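You operate a simulated robot arm through the tools that you are given. There is no shell and no other tool. Be economical: measure what you need, move in short steps, check, and stop when the job is done.

The job below is to be done with a simulated robot arm. You get a single attempt, and the scene is never put back.

## Task
Gauge each rivet in the tube rack and sort it by length.
Fine: hang it in the length gauge, press the button, then drop it in the sorting tray's pocket for that length.

The check looks at the end state, three seconds after you hand in, the way a careful person would. Anything else that was tipped, shoved, dropped, spilled or broken makes it a failure.

## Robot
A 7-joint arm with a two-finger parallel gripper, fixed in place. Base frame: the origin is at the foot of the arm, x ahead of it, y to its left, z up; the work surface is at about z = 0. Lengths are in mm, angles in degrees, forces in N, time in s.
With the tool pointing down near the work surface it reaches from about 220 to 580 mm from the base axis. Its first joint turns from -66.0 to 66.0 degrees. Payload 2.5 kg.
The tool frame sits at the grasp point between the pads (the TCP): z along the fingers, y along the line on which they close. The tips reach 23 mm beyond it. The gripper opens to 94 mm. The fingers are 38 mm wide and 10 mm thick; the gripper's body (54 by 96 mm) begins 39 mm behind the TCP.
Orientation is that of the tool frame in the base frame, as [roll, pitch, yaw] about the fixed x, y, z axes, in that order (R = Rz(yaw) Ry(pitch) Rx(roll)). With the fingers straight down and closing along the base's y, the tool's x points along the base's -x, its y along +y and its z along -z.

## Interface
- The arm moves only by the tool arm_command. Its argument "series" is one flat list of numbers, 7 for each row, row after row: the shift along the base's x, y, z in units of 250 mm (1.0 is 250 mm), then the turn, a rotation vector about the base's x, y, z in units of 45 degrees (1.0 is 45 degrees), then the gripper command, from -1 (shut) to 1 (fully open), values between in proportion. In form: [x, y, z, wx, wy, wz, grip, x, y, z, wx, wy, wz, grip, ...]. A call has 1 to 20 rows; each row is the pose to reach, as a shift and turn from the pose commanded when the call began. A call with a number of a shift or a turn outside -1 to 1 is refused whole. Each row takes 0.2 s and may step no farther than 50 mm and 8.6 degrees from the row before; otherwise, or with a gripper value out of range, the whole call is refused. Where a pose cannot be reached the arm comes as near as it can. A force on the tool above 40 N (or 10 N above the force at the start of the call, whichever is more), or a blocked arm, ends the call early, and 0.2 s more pass. Each finger travels about 108 mm/s and halts on what it meets, pressing with about 30 N; the grip force reading is that of the motor and also rises with nothing between the fingers. The clock runs only during rows and for 0.2 s after the last one: add rows that repeat a pose to give the fingers time. The reply holds the time, the measured pose of the TCP, the force on the tool along the base axes, the opening and the grip force, in the units named above and with some noise, with the torque about the TCP (base axes, N m) and any sound that the robot's microphone picked up, and new pictures: "show" is both (left out), scene, wrist or none.
- Cameras (640 x 400 px; columns grow to the right, rows downward): "scene" is fixed at [117.4, -402.3, 553]; the picture's right is [0.85, -0.53, 0.00], its down [-0.25, -0.40, -0.88] and it looks along [0.47, 0.75, -0.47] (base axes); focal length 375 px, centre (320, 200). "wrist" rides on the gripper at [86, 16, -74] in the tool frame; the picture's right is [-0.18, 0.98, 0.00], its down [-0.58, -0.11, -0.81] and it looks along [-0.79, -0.15, 0.59] (tool axes); focal length 243 px, centre (320, 200). There is no depth. A picture from a camera that has moved, and an enlarged one, comes with that camera's place and axes in the base frame and with its lens.
- inspect(camera, box): a new picture of the part [left, top, right, bottom] of that camera's present view, enlarged. No time passes.
- finish_job(): hands the job in; it is judged then, once.

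Work in short steps. Places have to be worked out from the pictures, the camera data and where the tool is seen: move nearer, look again, correct. Check each grasp and each placing, and mend what went wrong. You have 120 turns and 200 pictures in all, those below and enlarged ones among them. Open the gripper and draw the arm clear of the work before you hand the job in, unless the task says otherwise; then end with one line.

The tools are called after "Emit:" as name(argument=value, ...) on one line, values as JSON. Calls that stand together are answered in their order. arm_command: Moves the arm, as the interface text tells. Its arguments: {"type":"object","properties":{"series":{"type":"array"},"show":{"type":"string","enum":["both","scene","wrist","none"]}},"required":["series"]} The other tools are called the same way: inspect (camera, box) takes an enlarged picture of a part of a camera's view; finish_job () hands the job in.

At the start:

```text
clock: 0.0
tcp_pos: [358.7, 157.8, 341.2]
ee_rot: [-180.0, 0.1, 180.0]
force: [0.1, 0.7, 0.6]
moment: [-0.01, -0.01, -0.02]
grip_width: 94.0
gripper_force: 0.1
```

scene: 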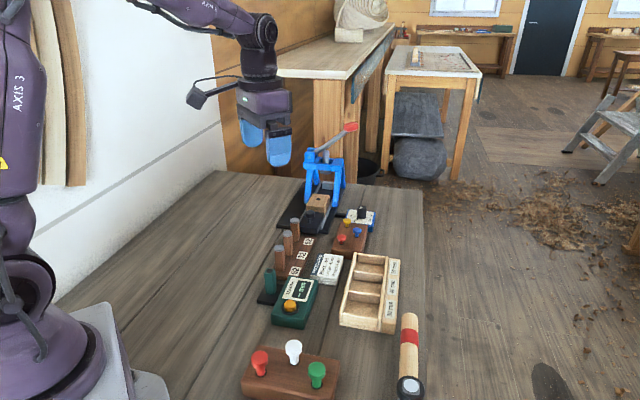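
wrist: 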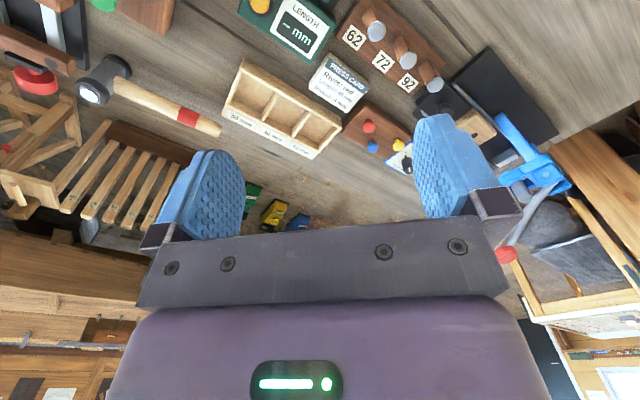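

The pictures show a gauge, a wooden tray, a rack with coloured pieces, and a press with a card. I'll enlarge the scene to read the details.

Emit:
inspect(camera="scene", box=[230, 180, 430, 305])

Emit:
inspect(camera="scene", box=[230, 275, 430, 400])

Emit:
inspect(camera="wrist", box=[200, 0, 520, 200])

```text
3.20 times, centred on (330, 242) of scene
camera zoom: at [117.4, -402.3, 553.0], right [0.85, -0.53, 0.0], down [-0.25, -0.4, -0.88], along [0.47, 0.75, -0.47], focal length 1200 px, centre (288, 64)
```

zoom: 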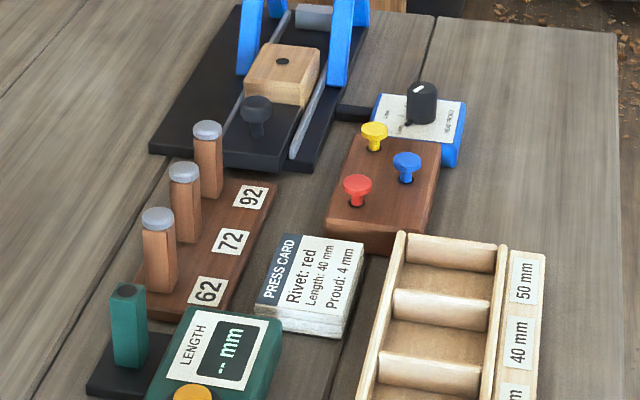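

```text
3.20 times, centred on (330, 338) of scene
camera zoom: at [117.4, -402.3, 553.0], right [0.85, -0.53, 0.0], down [-0.25, -0.4, -0.88], along [0.47, 0.75, -0.47], focal length 1200 px, centre (288, -240)
```

zoom: 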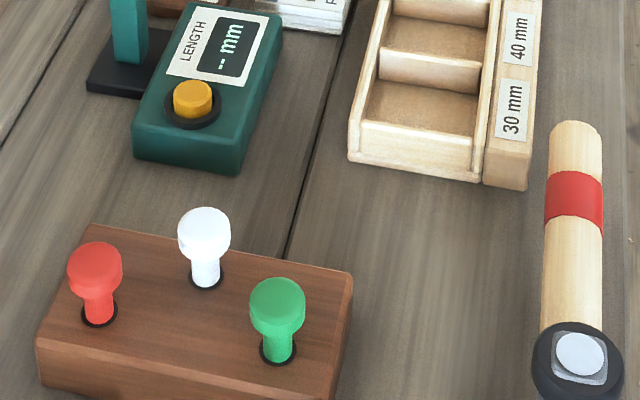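

```text
2.00 times, centred on (360, 100) of wrist
camera zoom: at [271.6, 173.1, 415.3], right [0.18, 0.98, 0.0], down [0.58, -0.11, 0.81], along [0.79, -0.15, -0.59], focal length 485 px, centre (240, 400)
```

zoom: 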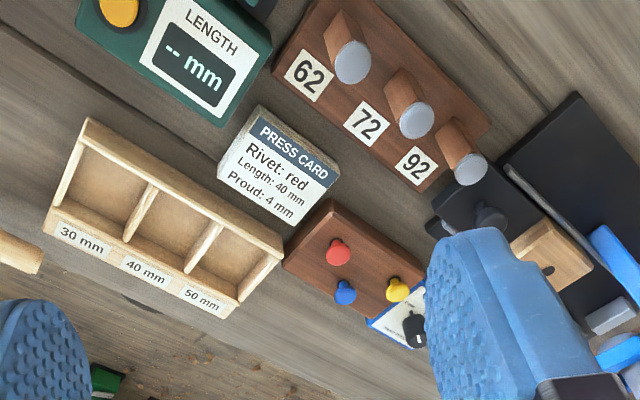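

The front block with the red, white and green rivets is near (291,-36). The other block, beside the press, is at about 610 mm radius. I'll move the wrist camera over the front block to look closer.

Emit:
arm_command(series=[-0.1, -0.16, -0.04, 0, 0, 0, 1, -0.2, -0.32, -0.08, 0, 0, 0, 1, -0.3, -0.48, -0.12, 0, 0, 0, 1, -0.4, -0.64, -0.16, 0, 0, 0, 1, -0.48, -0.8, -0.2, 0, 0, 0, 1, -0.48, -0.8, -0.2, 0, 0, 0, 1])

```text
clock: 1.4
tcp_pos: [238.6, -41.7, 292.5]
ee_rot: [-179.9, 0.1, 180.0]
force: [-0.6, -0.4, -0.2]
moment: [0.0, 0.03, 0.01]
grip_width: 94.1
gripper_force: 0.1
camera wrist: at [152.4, -26.4, 365.7], right [0.18, 0.98, 0.0], down [0.58, -0.11, 0.81], along [0.79, -0.15, -0.59], focal length 243 px, centre (320, 200)
```

scene: 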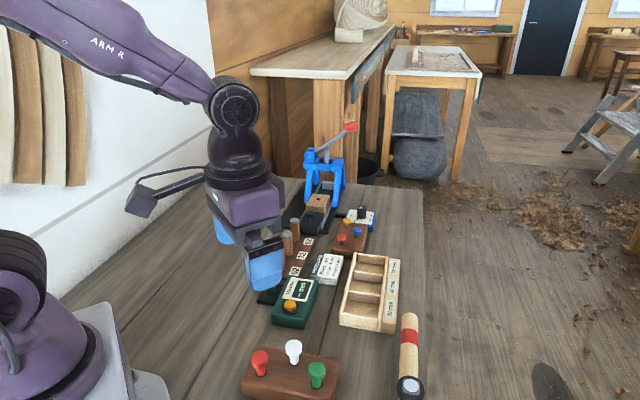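
wrist: 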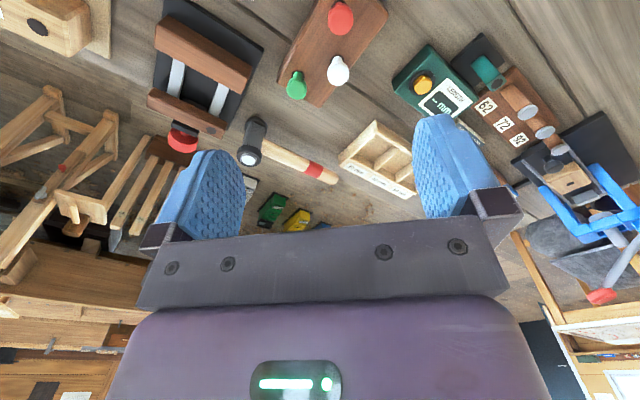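

Emit:
inspect(camera="wrist", box=[240, 0, 480, 150])

Emit:
inspect(camera="wrist", box=[380, 0, 640, 163])

Emit:
inspect(camera="wrist", box=[0, 0, 260, 163])

```text
2.67 times, centred on (360, 75) of wrist
camera zoom: at [152.4, -26.4, 365.7], right [0.18, 0.98, 0.0], down [0.58, -0.11, 0.81], along [0.79, -0.15, -0.59], focal length 647 px, centre (213, 533)
```

zoom: 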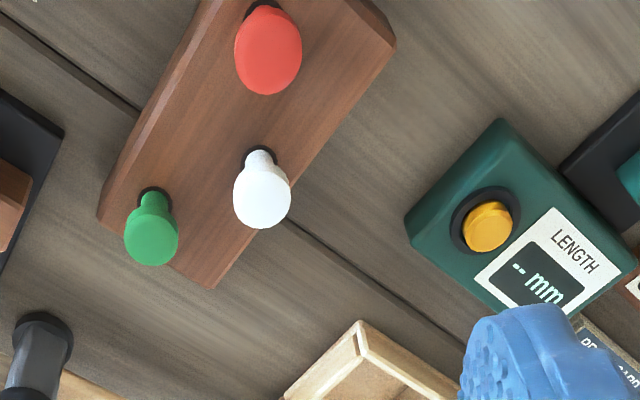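

```text
2.45 times, centred on (510, 82) of wrist
camera zoom: at [152.4, -26.4, 365.7], right [0.18, 0.98, 0.0], down [0.58, -0.11, 0.81], along [0.79, -0.15, -0.59], focal length 595 px, centre (-146, 491)
```

zoom: 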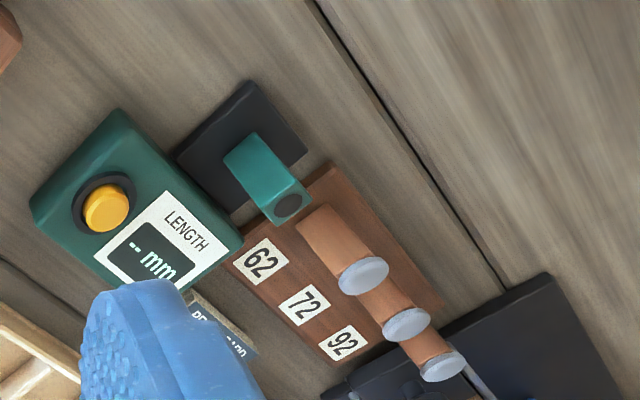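

```text
2.45 times, centred on (130, 82) of wrist
camera zoom: at [152.4, -26.4, 365.7], right [0.18, 0.98, 0.0], down [0.58, -0.11, 0.81], along [0.79, -0.15, -0.59], focal length 595 px, centre (786, 491)
```

zoom: 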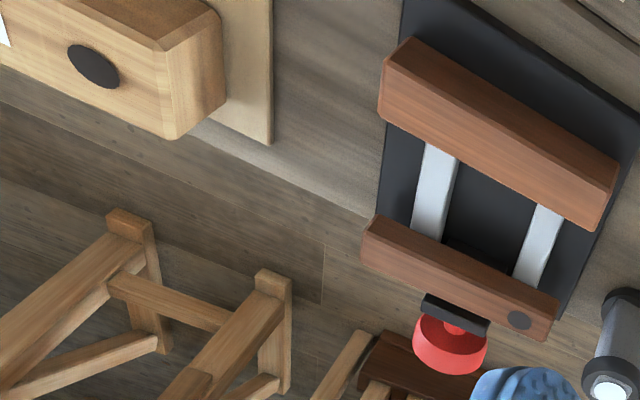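

The front block has three black-lined holes with a rivet in each. I'll look further to the right to rule out another rack before I commit.

Emit:
arm_command(series=[0, -0.18, 0, 0, 0, 0, 1, 0, -0.36, 0, 0, 0, 0, 1, 0, -0.54, 0, 0, 0, 0, 1, 0, -0.64, 0, 0, 0, 0, 1, 0, -0.64, 0, 0, 0, 0, 1], show="wrist")

```text
clock: 2.6
tcp_pos: [239.3, -202.3, 292.8]
ee_rot: [-180.0, -0.1, 179.9]
force: [0.0, 0.4, 0.2]
moment: [0.0, -0.03, -0.01]
grip_width: 94.0
gripper_force: 0.1
camera wrist: at [153.2, -186.5, 365.7], right [0.18, 0.98, 0.0], down [0.58, -0.11, 0.81], along [0.79, -0.15, -0.59], focal length 243 px, centre (320, 200)
```

wrist: 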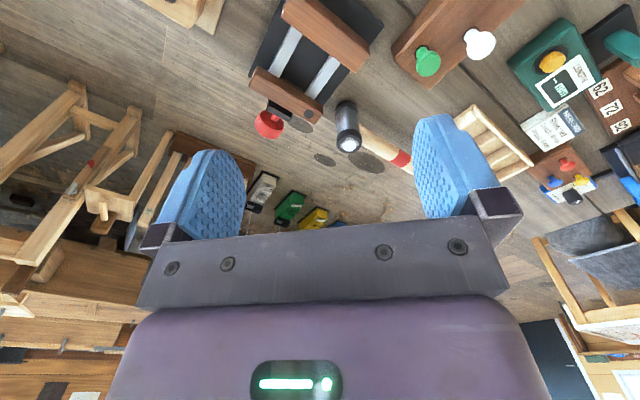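

No other rack is in view, so the front block is the tube rack. Triangulated head positions are about: white (301,-32), green (310,-86), red (247,-22), all at z≈72. I'll hover above the white one.

Emit:
arm_command(series=[0.05, 0.14, -0.1, 0, 0, 0, 0.5, 0.1, 0.28, -0.2, 0, 0, 0, 0.2, 0.15, 0.42, -0.3, 0, 0, 0, 0, 0.2, 0.56, -0.4, 0, 0, 0, 0, 0.248, 0.68, -0.52, 0, 0, 0, 0, 0.248, 0.68, -0.6, 0, 0, 0, 0, 0.248, 0.68, -0.6, 0, 0, 0, 0])

```text
clock: 4.2
tcp_pos: [301.1, -35.4, 140.9]
ee_rot: [-180.0, 0.0, 179.9]
force: [-0.5, -0.2, -1.0]
moment: [-0.01, 0.01, 0.03]
grip_width: 47.1
gripper_force: 0.0
camera wrist: at [214.4, -19.0, 214.7], right [0.18, 0.98, 0.0], down [0.58, -0.11, 0.81], along [0.79, -0.15, -0.59], focal length 243 px, centre (320, 200)
```

scene: 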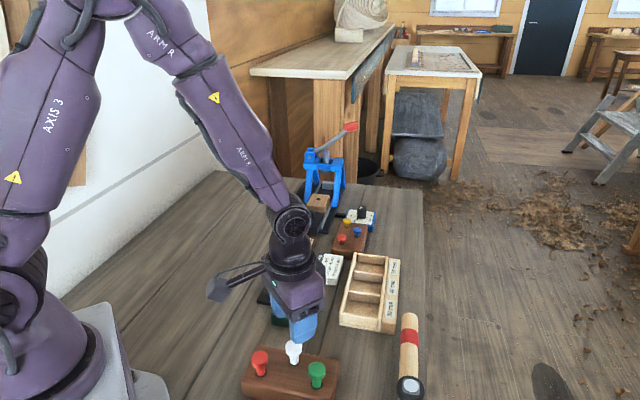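
wrist: 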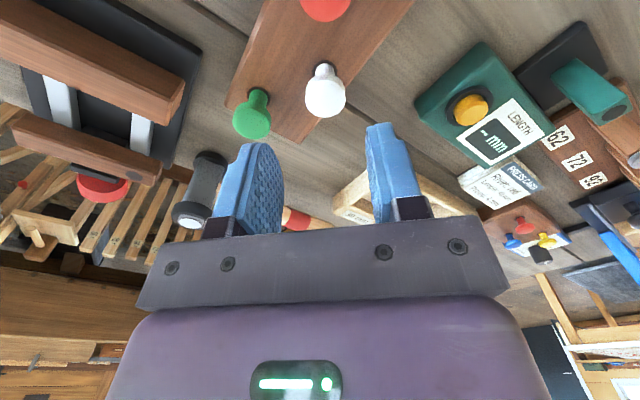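

Emit:
inspect(camera="wrist", box=[220, 40, 420, 165])

Emit:
inspect(camera="scene", box=[230, 300, 390, 400])

```text
3.20 times, centred on (320, 102) of wrist
camera zoom: at [214.4, -19.0, 214.7], right [0.18, 0.98, 0.0], down [0.58, -0.11, 0.81], along [0.79, -0.15, -0.59], focal length 776 px, centre (320, 512)
```

zoom: 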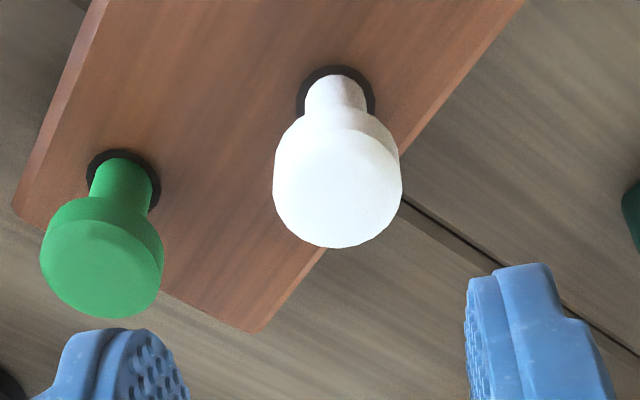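

```text
4.00 times, centred on (310, 350) of scene
camera zoom: at [117.5, -402.3, 553.0], right [0.85, -0.53, 0.0], down [-0.25, -0.4, -0.88], along [0.47, 0.75, -0.47], focal length 1499 px, centre (360, -400)
```

zoom: 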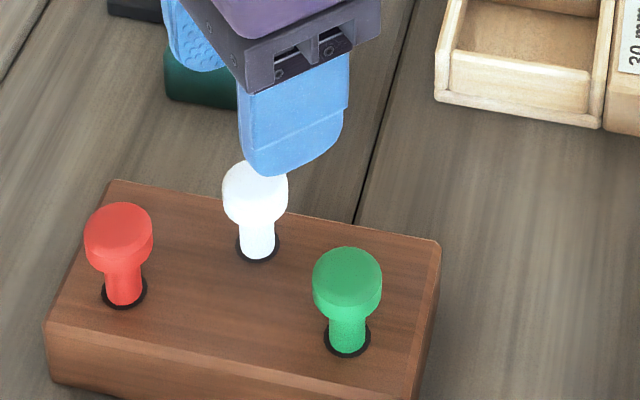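

The white head's centre works out at (301,-31.4), head z≈58–70, block top z≈30. I'll shift +4 mm in y, lower so the tips sit just under the head, and close.

Emit:
arm_command(series=[0, 0.016, 0, 0, 0, 0, 0, 0, 0.016, -0.12, 0, 0, 0, 0, 0, 0.016, -0.2, 0, 0, 0, 0, 0, 0.016, -0.256, 0, 0, 0, 0, 0, 0.016, -0.256, 0, 0, 0, 0])

```text
clock: 5.4
tcp_pos: [299.7, -28.2, 77.4]
ee_rot: [179.9, 0.0, -179.9]
force: [-0.3, -0.2, -0.4]
moment: [0.0, -0.01, -0.01]
grip_width: 47.1
gripper_force: 0.1
camera wrist: at [213.1, -12.3, 151.5], right [0.18, 0.98, 0.0], down [0.58, -0.11, 0.81], along [0.79, -0.15, -0.59], focal length 243 px, centre (320, 200)
```

scene: 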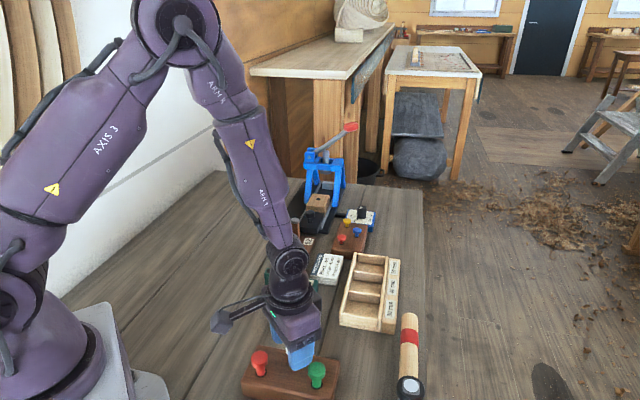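
wrist: 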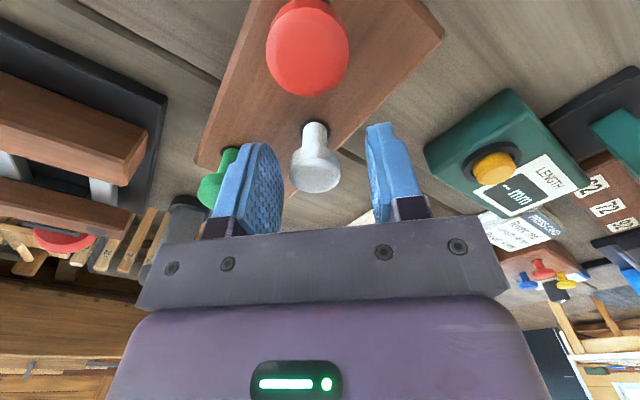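

The head sits at column 315, about 2 mm left of the grip centre. I'll nudge y by -2 mm and close.

Emit:
arm_command(series=[0, -0.008, 0, 0, 0, 0, 0, 0, -0.008, 0, 0, 0, 0, -0.5, 0, -0.008, 0, 0, 0, 0, -1, 0, -0.008, 0, 0, 0, 0, -1, 0, -0.008, 0, 0, 0, 0, -1], show="wrist")

```text
clock: 6.6
tcp_pos: [300.8, -29.9, 77.5]
ee_rot: [-180.0, 0.0, -180.0]
force: [-0.3, 0.3, -0.1]
moment: [0.04, -0.01, 0.03]
grip_width: 23.8
gripper_force: 30.2
camera wrist: at [213.6, -14.5, 151.4], right [0.18, 0.98, 0.0], down [0.58, -0.11, 0.81], along [0.79, -0.15, -0.59], focal length 243 px, centre (320, 200)
```

wrist: 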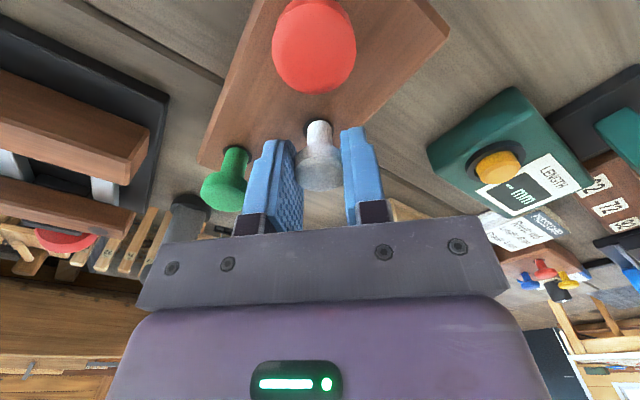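

Gripped: opening 23.8 mm with force 30 N. I'll lift straight up.

Emit:
arm_command(series=[0, 0, 0.08, 0, 0, 0, -1, 0, 0, 0.2, 0, 0, 0, -1, 0, 0, 0.36, 0, 0, 0, -1, 0, 0, 0.5, 0, 0, 0, -1, 0, 0, 0.5, 0, 0, 0, -1])

```text
clock: 7.8
tcp_pos: [299.5, -29.7, 203.3]
ee_rot: [-179.9, 0.0, 180.0]
force: [0.7, 0.0, -0.2]
moment: [-0.01, 0.03, 0.02]
grip_width: 23.5
gripper_force: 29.6
camera wrist: at [213.0, -14.0, 277.3], right [0.18, 0.98, 0.0], down [0.58, -0.11, 0.81], along [0.79, -0.15, -0.59], focal length 243 px, centre (320, 200)
```

scene: 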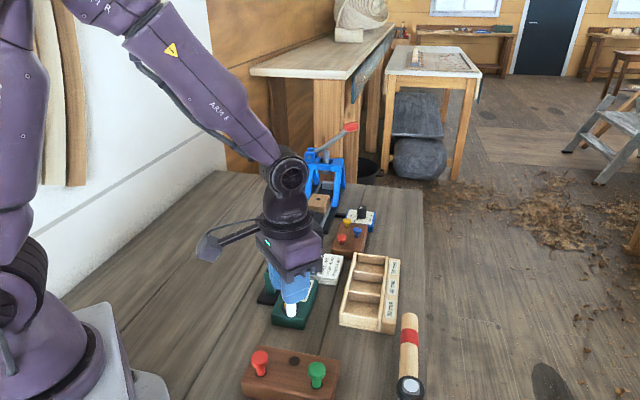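
wrist: 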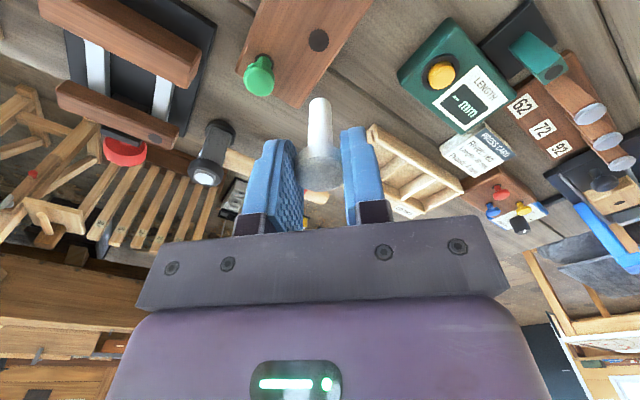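

Emit:
inspect(camera="wrist", box=[390, 0, 590, 125])

Emit:
inspect(camera="scene", box=[230, 250, 350, 325])

Emit:
inspect(camera="wrist", box=[260, 70, 400, 220])

```text
3.20 times, centred on (490, 62) of wrist
camera zoom: at [213.0, -14.0, 277.3], right [0.18, 0.98, 0.0], down [0.58, -0.11, 0.81], along [0.79, -0.15, -0.59], focal length 776 px, centre (-224, 640)
```

zoom: 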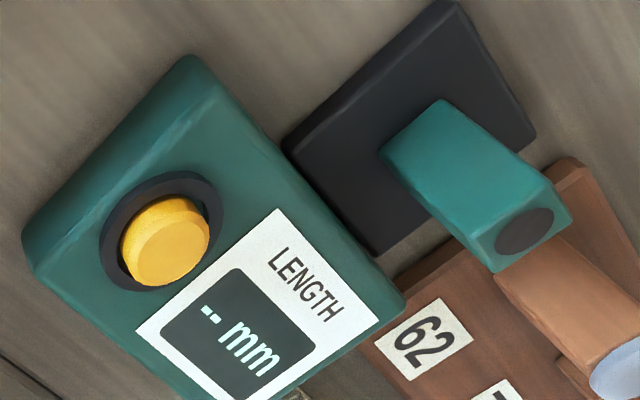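

```text
5.33 times, centred on (290, 288) of scene
camera zoom: at [117.4, -402.3, 553.0], right [0.85, -0.53, 0.0], down [-0.25, -0.4, -0.88], along [0.47, 0.75, -0.47], focal length 1999 px, centre (480, -267)
```

zoom: 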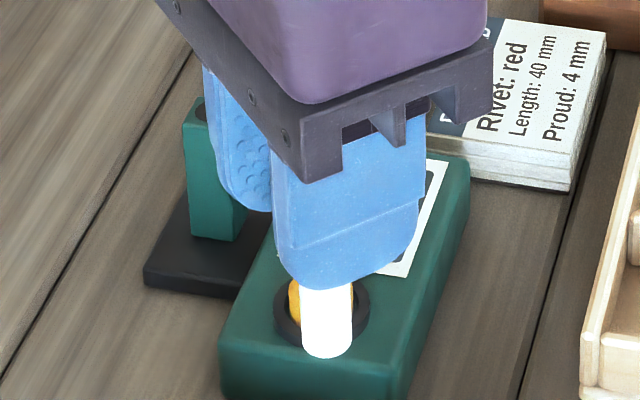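

```text
2.67 times, centred on (330, 145) of wrist
camera zoom: at [213.0, -14.0, 277.3], right [0.18, 0.98, 0.0], down [0.58, -0.11, 0.81], along [0.79, -0.15, -0.59], focal length 647 px, centre (293, 347)
```

zoom: 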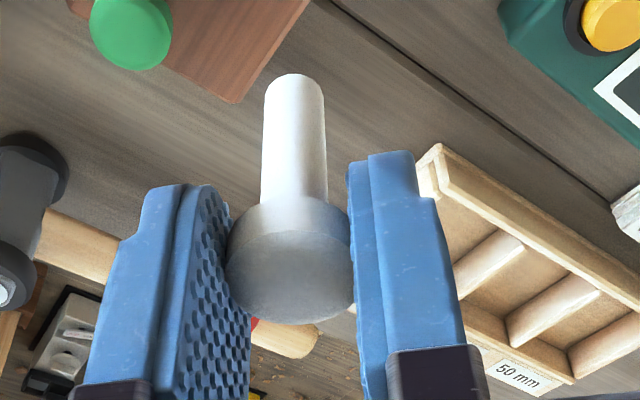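

The white rivet is held upright and centred, with its stem end about 62 mm below the TCP. The gauge post hole triangulates to about (356,171.4) with its top at z≈60. I'll hover above it.

Emit:
arm_command(series=[0.044, 0.161, 0, 0, 0, 0, -1, 0.088, 0.322, 0, 0, 0, 0, -1, 0.132, 0.483, 0, 0, 0, 0, -1, 0.176, 0.644, 0, 0, 0, 0, -1, 0.221, 0.806, -0.04, 0, 0, 0, -1, 0.221, 0.806, -0.18, 0, 0, 0, -1, 0.221, 0.806, -0.18, 0, 0, 0, -1])

```text
clock: 9.4
tcp_pos: [357.6, 172.0, 155.4]
ee_rot: [-180.0, 0.0, 180.0]
force: [-0.4, 0.0, -0.5]
moment: [0.0, 0.01, 0.01]
grip_width: 23.5
gripper_force: 29.9
camera wrist: at [270.3, 187.4, 228.8], right [0.18, 0.98, 0.0], down [0.58, -0.11, 0.81], along [0.79, -0.15, -0.59], focal length 243 px, centre (320, 200)
```

scene: 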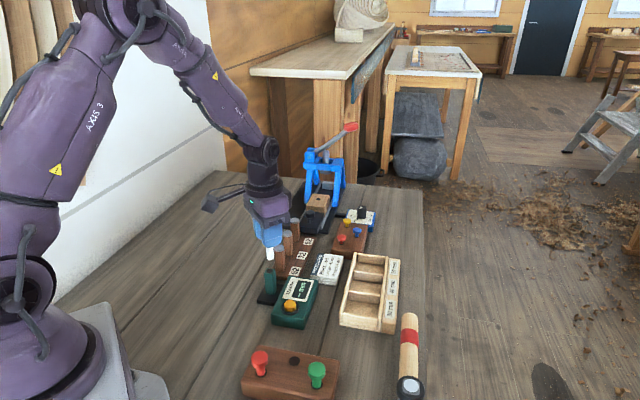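
wrist: 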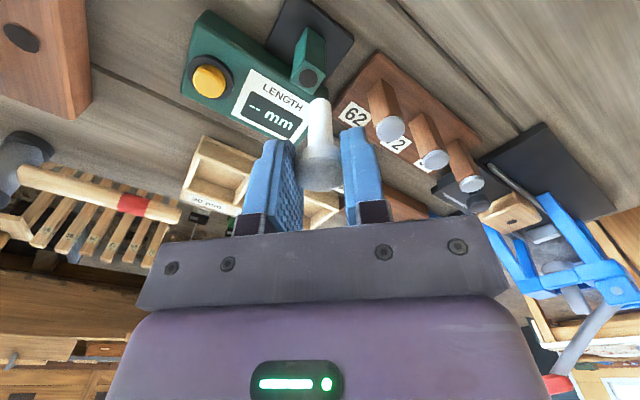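

Emit:
inspect(camera="wrist", box=[240, 10, 400, 110])

Emit:
inspect(camera="scene", box=[230, 230, 310, 310])

```text
4.00 times, centred on (320, 60) of wrist
camera zoom: at [270.3, 187.4, 228.8], right [0.18, 0.98, 0.0], down [0.58, -0.11, 0.81], along [0.79, -0.15, -0.59], focal length 970 px, centre (320, 760)
```

zoom: 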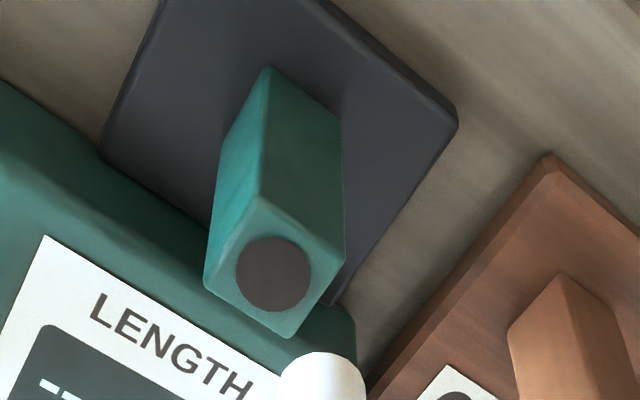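

```text
5.00 times, centred on (270, 270) of scene
camera zoom: at [117.5, -402.3, 553.0], right [0.85, -0.53, 0.0], down [-0.25, -0.4, -0.88], along [0.47, 0.75, -0.47], focal length 1874 px, centre (570, -150)
```

zoom: 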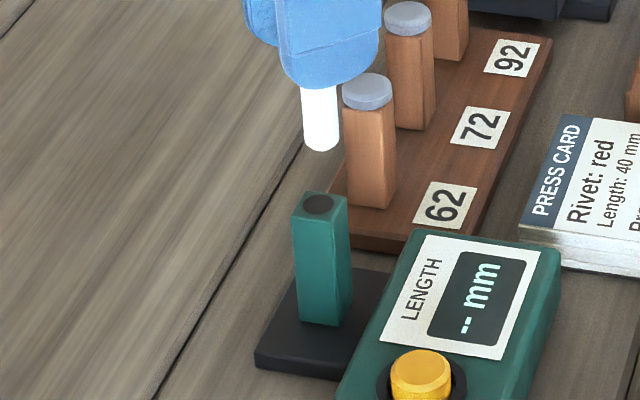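

The hole appears at about (352,164), so I need roughly -4 mm in x and -7.6 mm in y. I'll correct, lower a little, and look again.

Emit:
arm_command(series=[-0.016, -0.03, 0, 0, 0, 0, -1, -0.016, -0.03, -0.06, 0, 0, 0, -1, -0.016, -0.03, -0.06, 0, 0, 0, -1], show="none")

Emit:
inspect(camera="wrist", box=[260, 40, 380, 140])

Emit:
inspect(camera="scene", box=[240, 240, 300, 300])

```text
clock: 10.2
tcp_pos: [352.6, 163.6, 141.9]
ee_rot: [179.9, 0.0, -180.0]
force: [-0.6, 0.6, 0.2]
moment: [-0.03, 0.01, -0.04]
grip_width: 23.6
gripper_force: 29.7
```

```text
4.00 times, centred on (320, 90) of wrist
camera zoom: at [265.4, 178.9, 215.4], right [0.18, 0.98, 0.0], down [0.58, -0.11, 0.81], along [0.79, -0.15, -0.59], focal length 970 px, centre (320, 640)
```

zoom: 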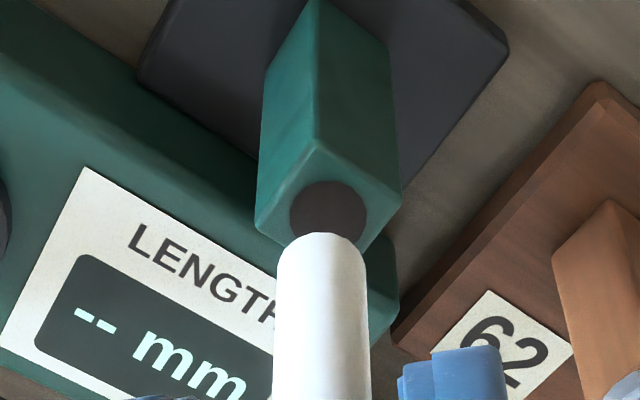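

```text
6.67 times, centred on (270, 270) of scene
camera zoom: at [117.4, -402.3, 553.0], right [0.85, -0.53, 0.0], down [-0.25, -0.4, -0.88], along [0.47, 0.75, -0.47], focal length 2499 px, centre (653, -267)
```

zoom: 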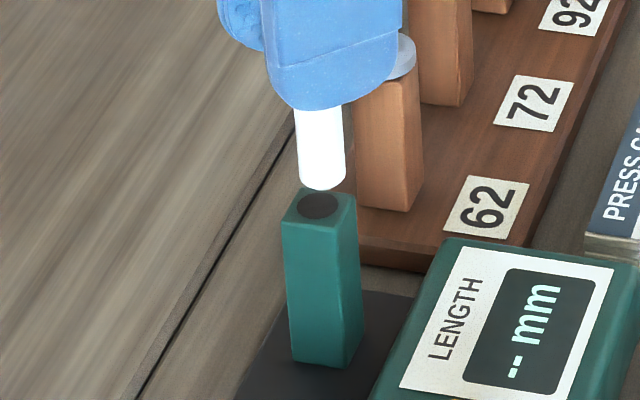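

The hole looks about the same size as the stem, so I'll enlarge further before inserting.

Emit:
inspect(camera="wrist", box=[296, 76, 344, 106])

Emit:
inspect(camera="scene", box=[258, 252, 290, 272])

```text
13.33 times, centred on (320, 91) of wrist
camera zoom: at [265.4, 178.9, 215.4], right [0.18, 0.98, 0.0], down [0.58, -0.11, 0.81], along [0.79, -0.15, -0.59], focal length 3235 px, centre (320, 1653)
```

zoom: 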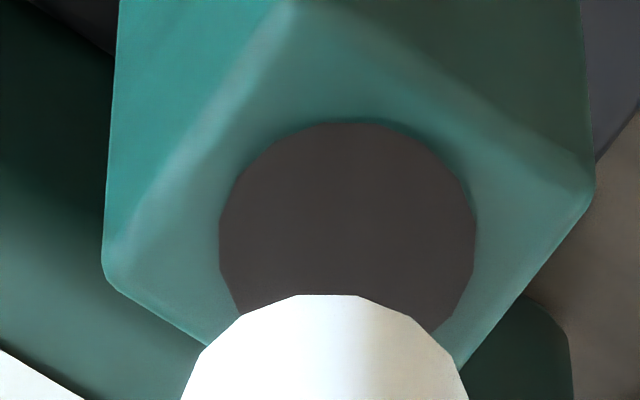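

```text
16.00 times, centred on (274, 262) of scene
camera zoom: at [117.4, -402.3, 553.0], right [0.85, -0.53, 0.0], down [-0.25, -0.4, -0.88], along [0.47, 0.75, -0.47], focal length 5997 px, centre (1056, -792)
```

zoom: 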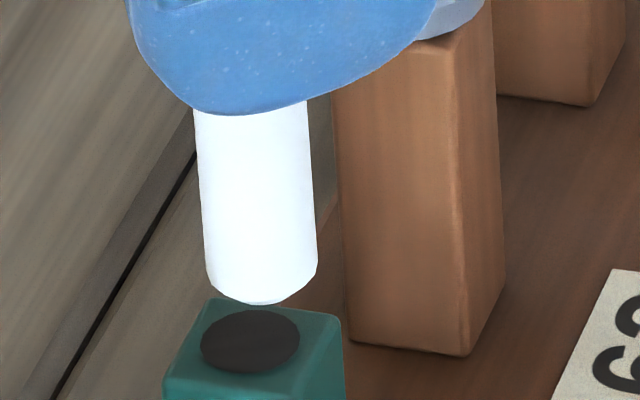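

The dark disc on the gauge post is about 12.6 mm across, narrower than this 13.9 mm stem. The equal-height "62/72/92" posts with grey caps look like tubes holding rivets, so I'll look at those more closely.

Emit:
inspect(camera="wrist", box=[320, 60, 540, 200])

Emit:
inspect(camera="scene", box=[256, 222, 320, 262])

Emit:
inspect(camera="scene", box=[324, 205, 388, 260])

```text
2.86 times, centred on (430, 130) of wrist
camera zoom: at [265.4, 178.9, 215.4], right [0.18, 0.98, 0.0], down [0.58, -0.11, 0.81], along [0.79, -0.15, -0.59], focal length 693 px, centre (6, 400)
```

zoom: 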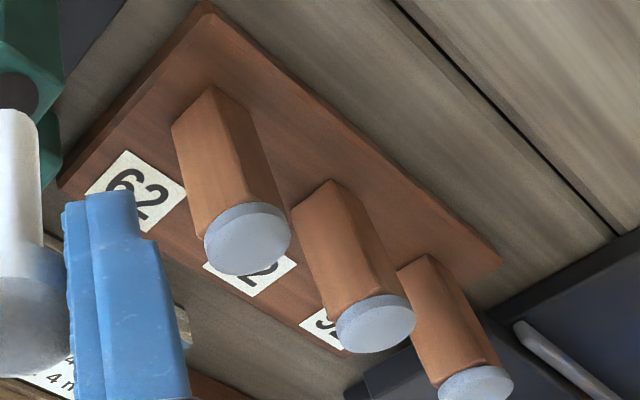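

```text
10.00 times, centred on (288, 242) of scene
camera zoom: at [117.4, -402.3, 553.0], right [0.85, -0.53, 0.0], down [-0.25, -0.4, -0.88], along [0.47, 0.75, -0.47], focal length 3748 px, centre (640, -220)
```

zoom: 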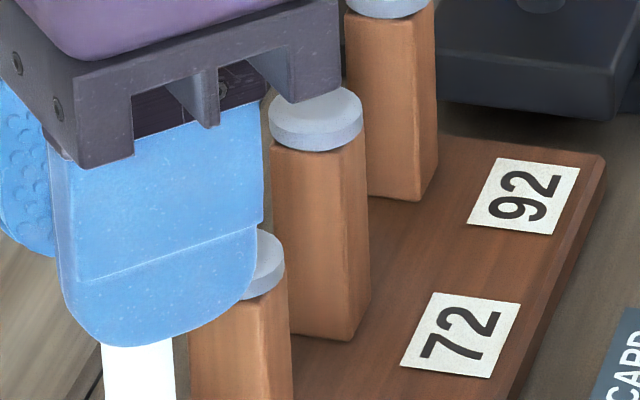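

```text
7.27 times, centred on (356, 232) of scene
camera zoom: at [117.4, -402.3, 553.0], right [0.85, -0.53, 0.0], down [-0.25, -0.4, -0.88], along [0.47, 0.75, -0.47], focal length 2726 px, centre (58, -36)
```

zoom: 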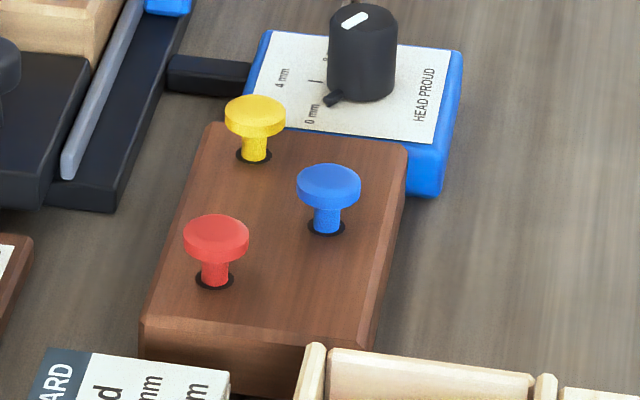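

The grey caps are separate heads sitting on tubes, so that is the tube rack, and the white piece belongs to another set. I'll take it back to its hole by exactly reversing my commanded moves.

Emit:
arm_command(series=[0, 0, 0.12, 0, 0, 0, -1, 0, 0, 0.24, 0, 0, 0, -1, -0.041, -0.155, 0.24, 0, 0, 0, -1, -0.082, -0.31, 0.24, 0, 0, 0, -1, -0.123, -0.466, 0.24, 0, 0, 0, -1, -0.164, -0.62, 0.24, 0, 0, 0, -1, -0.205, -0.776, 0.24, 0, 0, 0, -1, -0.205, -0.776, 0.14, 0, 0, 0, -1, -0.205, -0.776, 0.04, 0, 0, 0, -1, -0.205, -0.776, 0.0, 0, 0, 0, -1, -0.205, -0.776, 0.0, 0, 0, 0, -1])

Emit:
inspect(camera="scene", box=[230, 300, 350, 400])

Emit:
inspect(camera="wrist", box=[250, 20, 390, 140])

```text
clock: 12.6
tcp_pos: [301.4, -30.5, 141.7]
ee_rot: [-180.0, 0.0, -180.0]
force: [-0.5, 0.5, -0.2]
moment: [-0.01, 0.03, 0.01]
grip_width: 23.3
gripper_force: 30.1
camera wrist: at [214.5, -14.8, 215.5], right [0.18, 0.98, 0.0], down [0.58, -0.11, 0.81], along [0.79, -0.15, -0.59], focal length 243 px, centre (320, 200)
```

scene: 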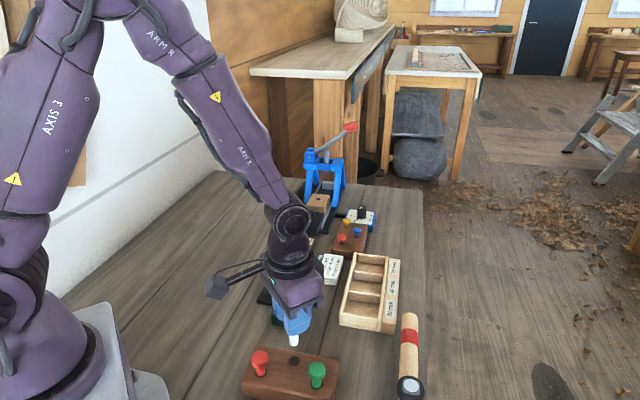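
wrist: 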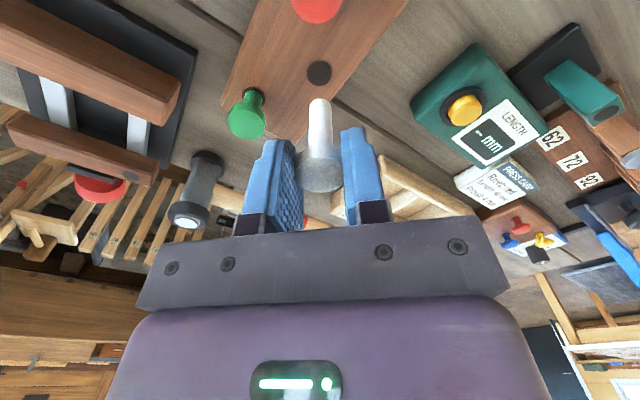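

```text
4.00 times, centred on (290, 350) of scene
camera zoom: at [117.4, -402.3, 553.0], right [0.85, -0.53, 0.0], down [-0.25, -0.4, -0.88], along [0.47, 0.75, -0.47], focal length 1499 px, centre (440, -400)
```

zoom: 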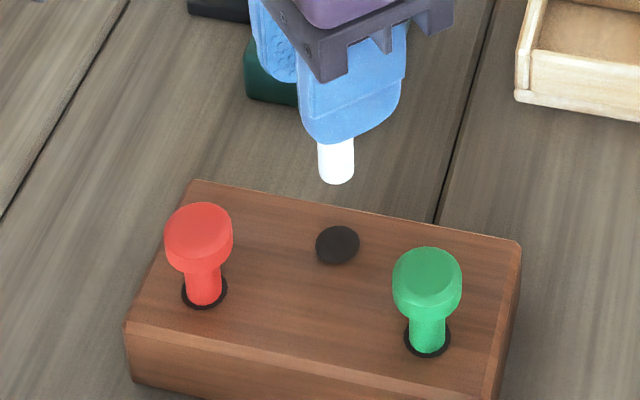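

```text
3.33 times, centred on (320, 80) of wrist
camera zoom: at [214.5, -14.8, 215.5], right [0.18, 0.98, 0.0], down [0.58, -0.11, 0.81], along [0.79, -0.15, -0.59], focal length 809 px, centre (320, 600)
```

zoom: 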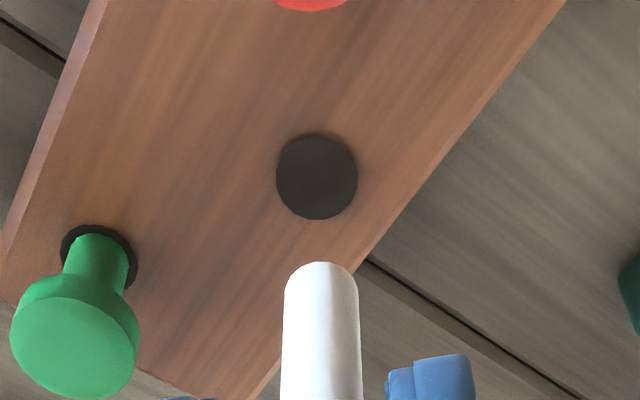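

The stem lines up with its hole. I'll descend 64 mm, ending about 1 mm above the original height.

Emit:
arm_command(series=[0, 0, -0.1, 0, 0, 0, -1, 0, 0, -0.16, 0, 0, 0, -1, 0, 0, -0.2, 0, 0, 0, -1, 0, 0, -0.23, 0, 0, 0, -1, 0, 0, -0.256, 0, 0, 0, -1, 0, 0, -0.256, 0, 0, 0, -1])

```text
clock: 14.0
tcp_pos: [301.1, -30.8, 79.3]
ee_rot: [-180.0, 0.0, -180.0]
force: [0.1, -0.5, 0.2]
moment: [-0.01, -0.01, -0.02]
grip_width: 23.7
gripper_force: 30.0
camera wrist: at [214.5, -14.8, 151.9], right [0.18, 0.98, 0.0], down [0.58, -0.11, 0.81], along [0.79, -0.15, -0.59], focal length 243 px, centre (320, 200)
```

scene: 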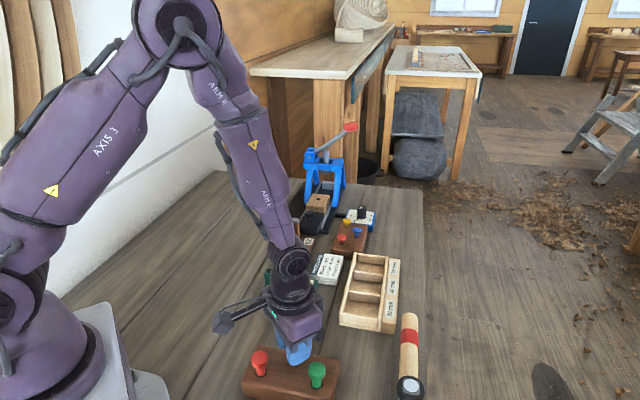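
wrist: 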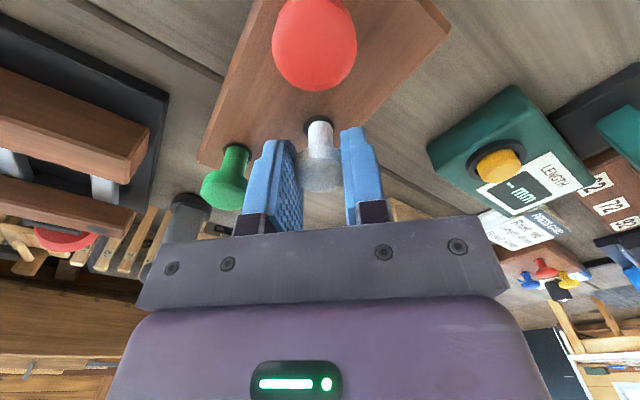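

The rivet is back in its hole at the original height. I'll lower the last 1 mm, open to 47 mm, and rise.

Emit:
arm_command(series=[0, 0, -0.004, 0, 0, 0, -1, 0, 0, -0.004, 0, 0, 0, -0.4, 0, 0, -0.004, 0, 0, 0, 0, 0, 0, -0.004, 0, 0, 0, 0, 0, 0, 0.1, 0, 0, 0, 0, 0, 0, 0.25, 0, 0, 0, 0, 0, 0, 0.4, 0, 0, 0, 0, 0, 0, 0.4, 0, 0, 0, 0])

Emit:
inspect(camera="scene", box=[230, 300, 350, 400])

```text
clock: 15.8
tcp_pos: [300.2, -30.7, 178.0]
ee_rot: [-179.9, 0.0, 179.9]
force: [-0.5, -0.2, 0.1]
moment: [-0.02, -0.02, -0.02]
grip_width: 47.0
gripper_force: 0.0
camera wrist: at [214.3, -15.2, 252.1], right [0.18, 0.98, 0.0], down [0.58, -0.11, 0.81], along [0.79, -0.15, -0.59], focal length 243 px, centre (320, 200)
```

scene: 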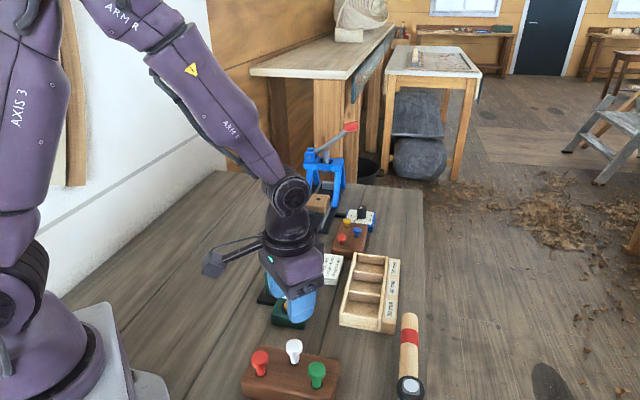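
wrist: 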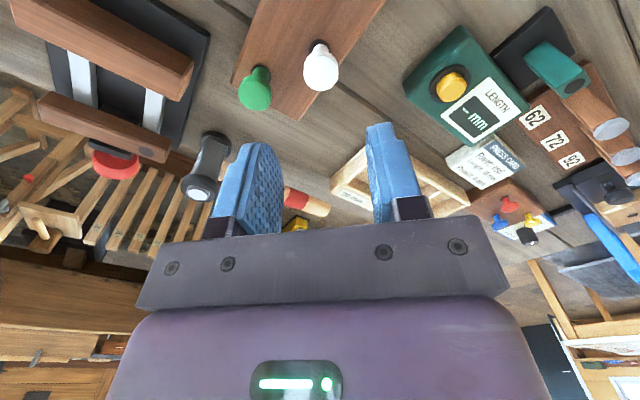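

```text
4.00 times, centred on (290, 350) of scene
camera zoom: at [117.4, -402.3, 553.0], right [0.85, -0.53, 0.0], down [-0.25, -0.4, -0.88], along [0.47, 0.75, -0.47], focal length 1499 px, centre (440, -400)
```

zoom: 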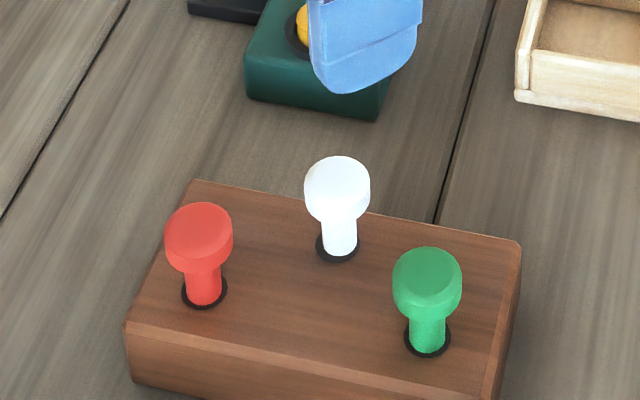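

The front rack is as it was. Tube-rack heads triangulate to: 62 at (402,220), 72 at (445.5,263), 92 at (488,306), all with tops at z≈70. I'll hover over 62.

Emit:
arm_command(series=[0.068, 0.165, 0, 0, 0, 0, 0, 0.136, 0.33, 0, 0, 0, 0, 0, 0.204, 0.495, 0, 0, 0, 0, 0, 0.272, 0.66, 0, 0, 0, 0, 0, 0.34, 0.825, 0, 0, 0, 0, 0, 0.405, 0.985, 0, 0, 0, 0, 0, 0.405, 1.0, -0.16, 0, 0, 0, 0, 0.405, 1.0, -0.16, 0, 0, 0, 0])

Emit:
inspect(camera="wrist", box=[250, 60, 410, 160])

Emit:
inspect(camera="scene", box=[256, 220, 336, 300])

```text
clock: 17.6
tcp_pos: [401.4, 219.6, 138.6]
ee_rot: [-179.9, 0.0, 180.0]
force: [-0.1, 0.5, 0.3]
moment: [-0.03, 0.01, -0.03]
grip_width: 47.2
gripper_force: 0.0
camera wrist: at [314.6, 236.1, 211.8], right [0.18, 0.98, 0.0], down [0.58, -0.11, 0.81], along [0.79, -0.15, -0.59], focal length 243 px, centre (320, 200)
```

scene: 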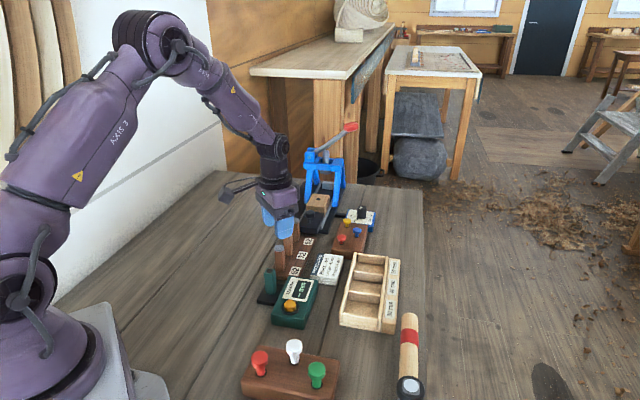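
wrist: 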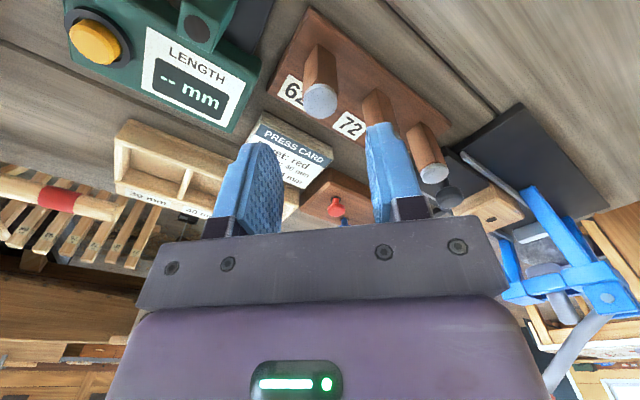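

```text
4.00 times, centred on (330, 110) of wrist
camera zoom: at [314.6, 236.1, 211.8], right [0.18, 0.98, 0.0], down [0.58, -0.11, 0.81], along [0.79, -0.15, -0.59], focal length 970 px, centre (280, 560)
```

zoom: 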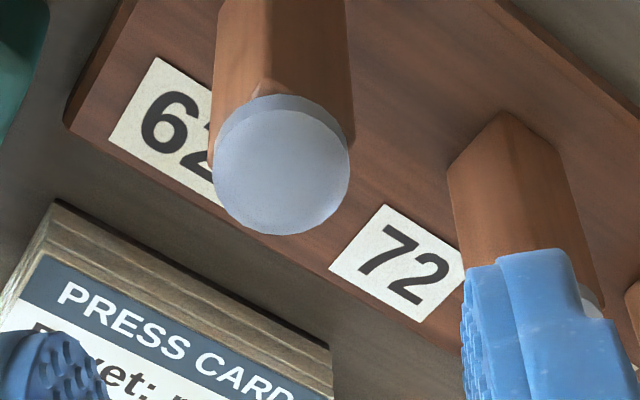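

```text
5.00 times, centred on (296, 260) of scene
camera zoom: at [117.5, -402.3, 553.0], right [0.85, -0.53, 0.0], down [-0.25, -0.4, -0.88], along [0.47, 0.75, -0.47], focal length 1874 px, centre (440, -100)
```

zoom: 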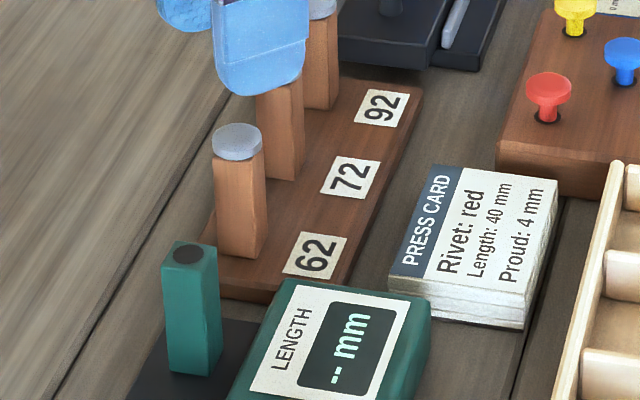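

The 62 head is centred under the TCP, about 21.6 mm wide and 5 mm thick, on a tube turned 45°. I'll yaw the gripper +45° so the fingers close across the tube's flat faces, then look again.

Emit:
arm_command(series=[0, 0, 0, 0, 0, 0.167, 0, 0, 0, 0, 0, 0, 0.334, 0, 0, 0, 0, 0, 0, 0.5, 0, 0, 0, 0, 0, 0, 0.667, 0, 0, 0, 0, 0, 0, 0.834, 0, 0, 0, 0, 0, 0, 1.0, 0, 0, 0, 0, 0, 0, 1.0, 0], show="wrist")

Emit:
inspect(camera="wrist", box=[240, 50, 400, 150])

```text
clock: 19.2
tcp_pos: [402.3, 220.0, 139.4]
ee_rot: [179.9, 0.0, -134.9]
force: [0.2, -0.2, 0.5]
moment: [0.04, 0.01, 0.01]
grip_width: 46.9
gripper_force: 0.1
camera wrist: at [329.1, 169.0, 212.5], right [-0.57, 0.82, 0.0], down [0.49, 0.34, 0.81], along [0.66, 0.46, -0.59], focal length 243 px, centre (320, 200)
```

wrist: 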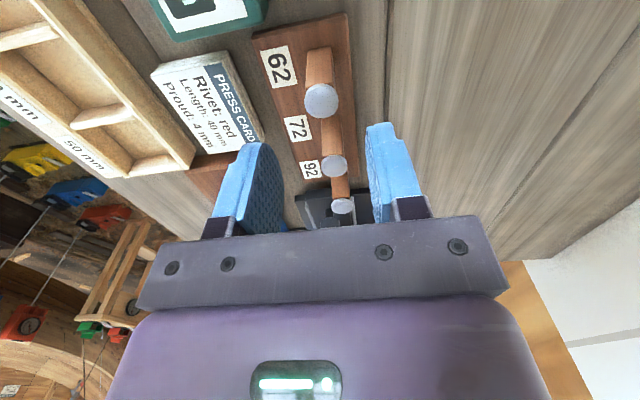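

```text
4.00 times, centred on (320, 100) of wrist
camera zoom: at [329.1, 169.0, 212.5], right [-0.57, 0.82, 0.0], down [0.49, 0.34, 0.81], along [0.66, 0.46, -0.59], focal length 970 px, centre (320, 600)
```

zoom: 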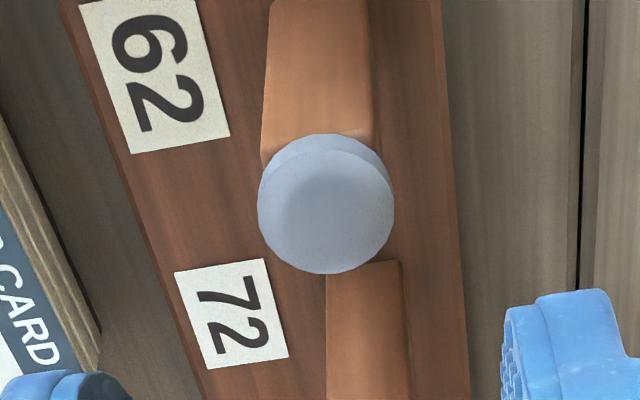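

The label edges confirm the rack is turned 45°, so the gripper is aligned. I'll nudge about 1 mm sideways and descend most of the way for a close check.

Emit:
arm_command(series=[-0.003, 0.003, -0.08, 0, 0, 0, 0, -0.003, 0.003, -0.16, 0, 0, 0, 0, -0.003, 0.003, -0.19, 0, 0, 0, 0, -0.003, 0.003, -0.19, 0, 0, 0, 0], show="none")

Emit:
inspect(camera="wrist", box=[210, 90, 430, 230])

Emit:
inspect(camera="scene", box=[250, 210, 330, 290])

```text
clock: 20.2
tcp_pos: [401.8, 221.3, 92.3]
ee_rot: [180.0, 0.0, -135.0]
force: [1.1, -0.1, 0.9]
moment: [0.02, 0.02, -0.03]
grip_width: 47.1
gripper_force: 0.2
```

```text
2.86 times, centred on (320, 160) of wrist
camera zoom: at [328.4, 170.5, 165.3], right [-0.56, 0.83, 0.0], down [0.49, 0.33, 0.81], along [0.67, 0.46, -0.59], focal length 693 px, centre (320, 314)
```

zoom: 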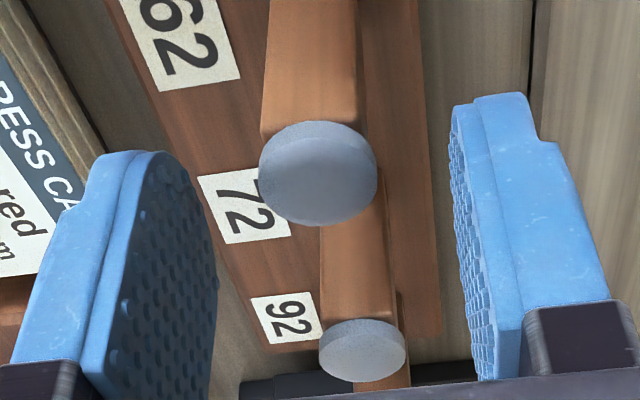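

```text
5.00 times, centred on (290, 250) of scene
camera zoom: at [117.4, -402.3, 553.0], right [0.85, -0.53, 0.0], down [-0.25, -0.4, -0.88], along [0.47, 0.75, -0.47], focal length 1874 px, centre (470, -50)
```

zoom: 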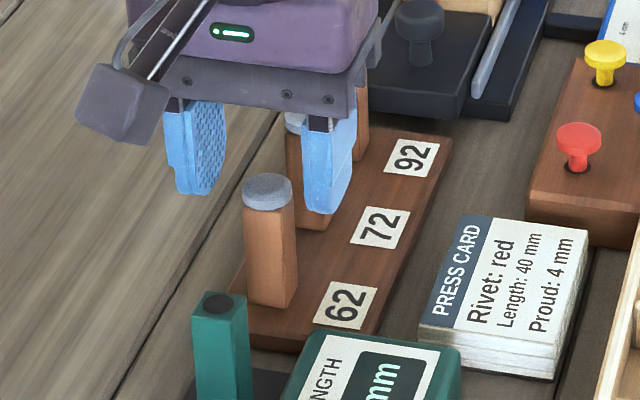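

The head is centred with its top at z≈71. I'll lower 5 mm so the tips sit just below the head, then close.

Emit:
arm_command(series=[0, 0, -0.02, 0, 0, 0, 0, 0, 0, -0.02, 0, 0, 0, -0.4, 0, 0, -0.02, 0, 0, 0, -0.8, 0, 0, -0.02, 0, 0, 0, -1, 0, 0, -0.02, 0, 0, 0, -1], show="none")

Emit:
inspect(camera="wrist", box=[240, 90, 400, 220])

```text
clock: 21.4
tcp_pos: [399.5, 221.1, 86.8]
ee_rot: [180.0, 0.1, -135.1]
force: [0.2, 0.3, 0.9]
moment: [-0.01, -0.01, 0.01]
grip_width: 20.6
gripper_force: 29.8
```

```text
3.08 times, centred on (320, 155) of wrist
camera zoom: at [328.1, 170.2, 160.2], right [-0.56, 0.83, 0.0], down [0.49, 0.33, 0.81], along [0.67, 0.46, -0.59], focal length 746 px, centre (320, 338)
```

zoom: 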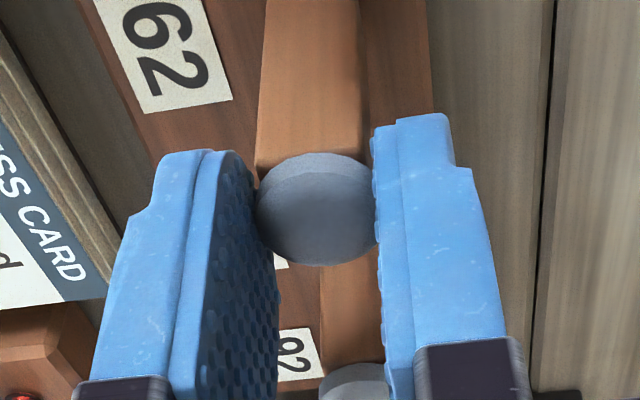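

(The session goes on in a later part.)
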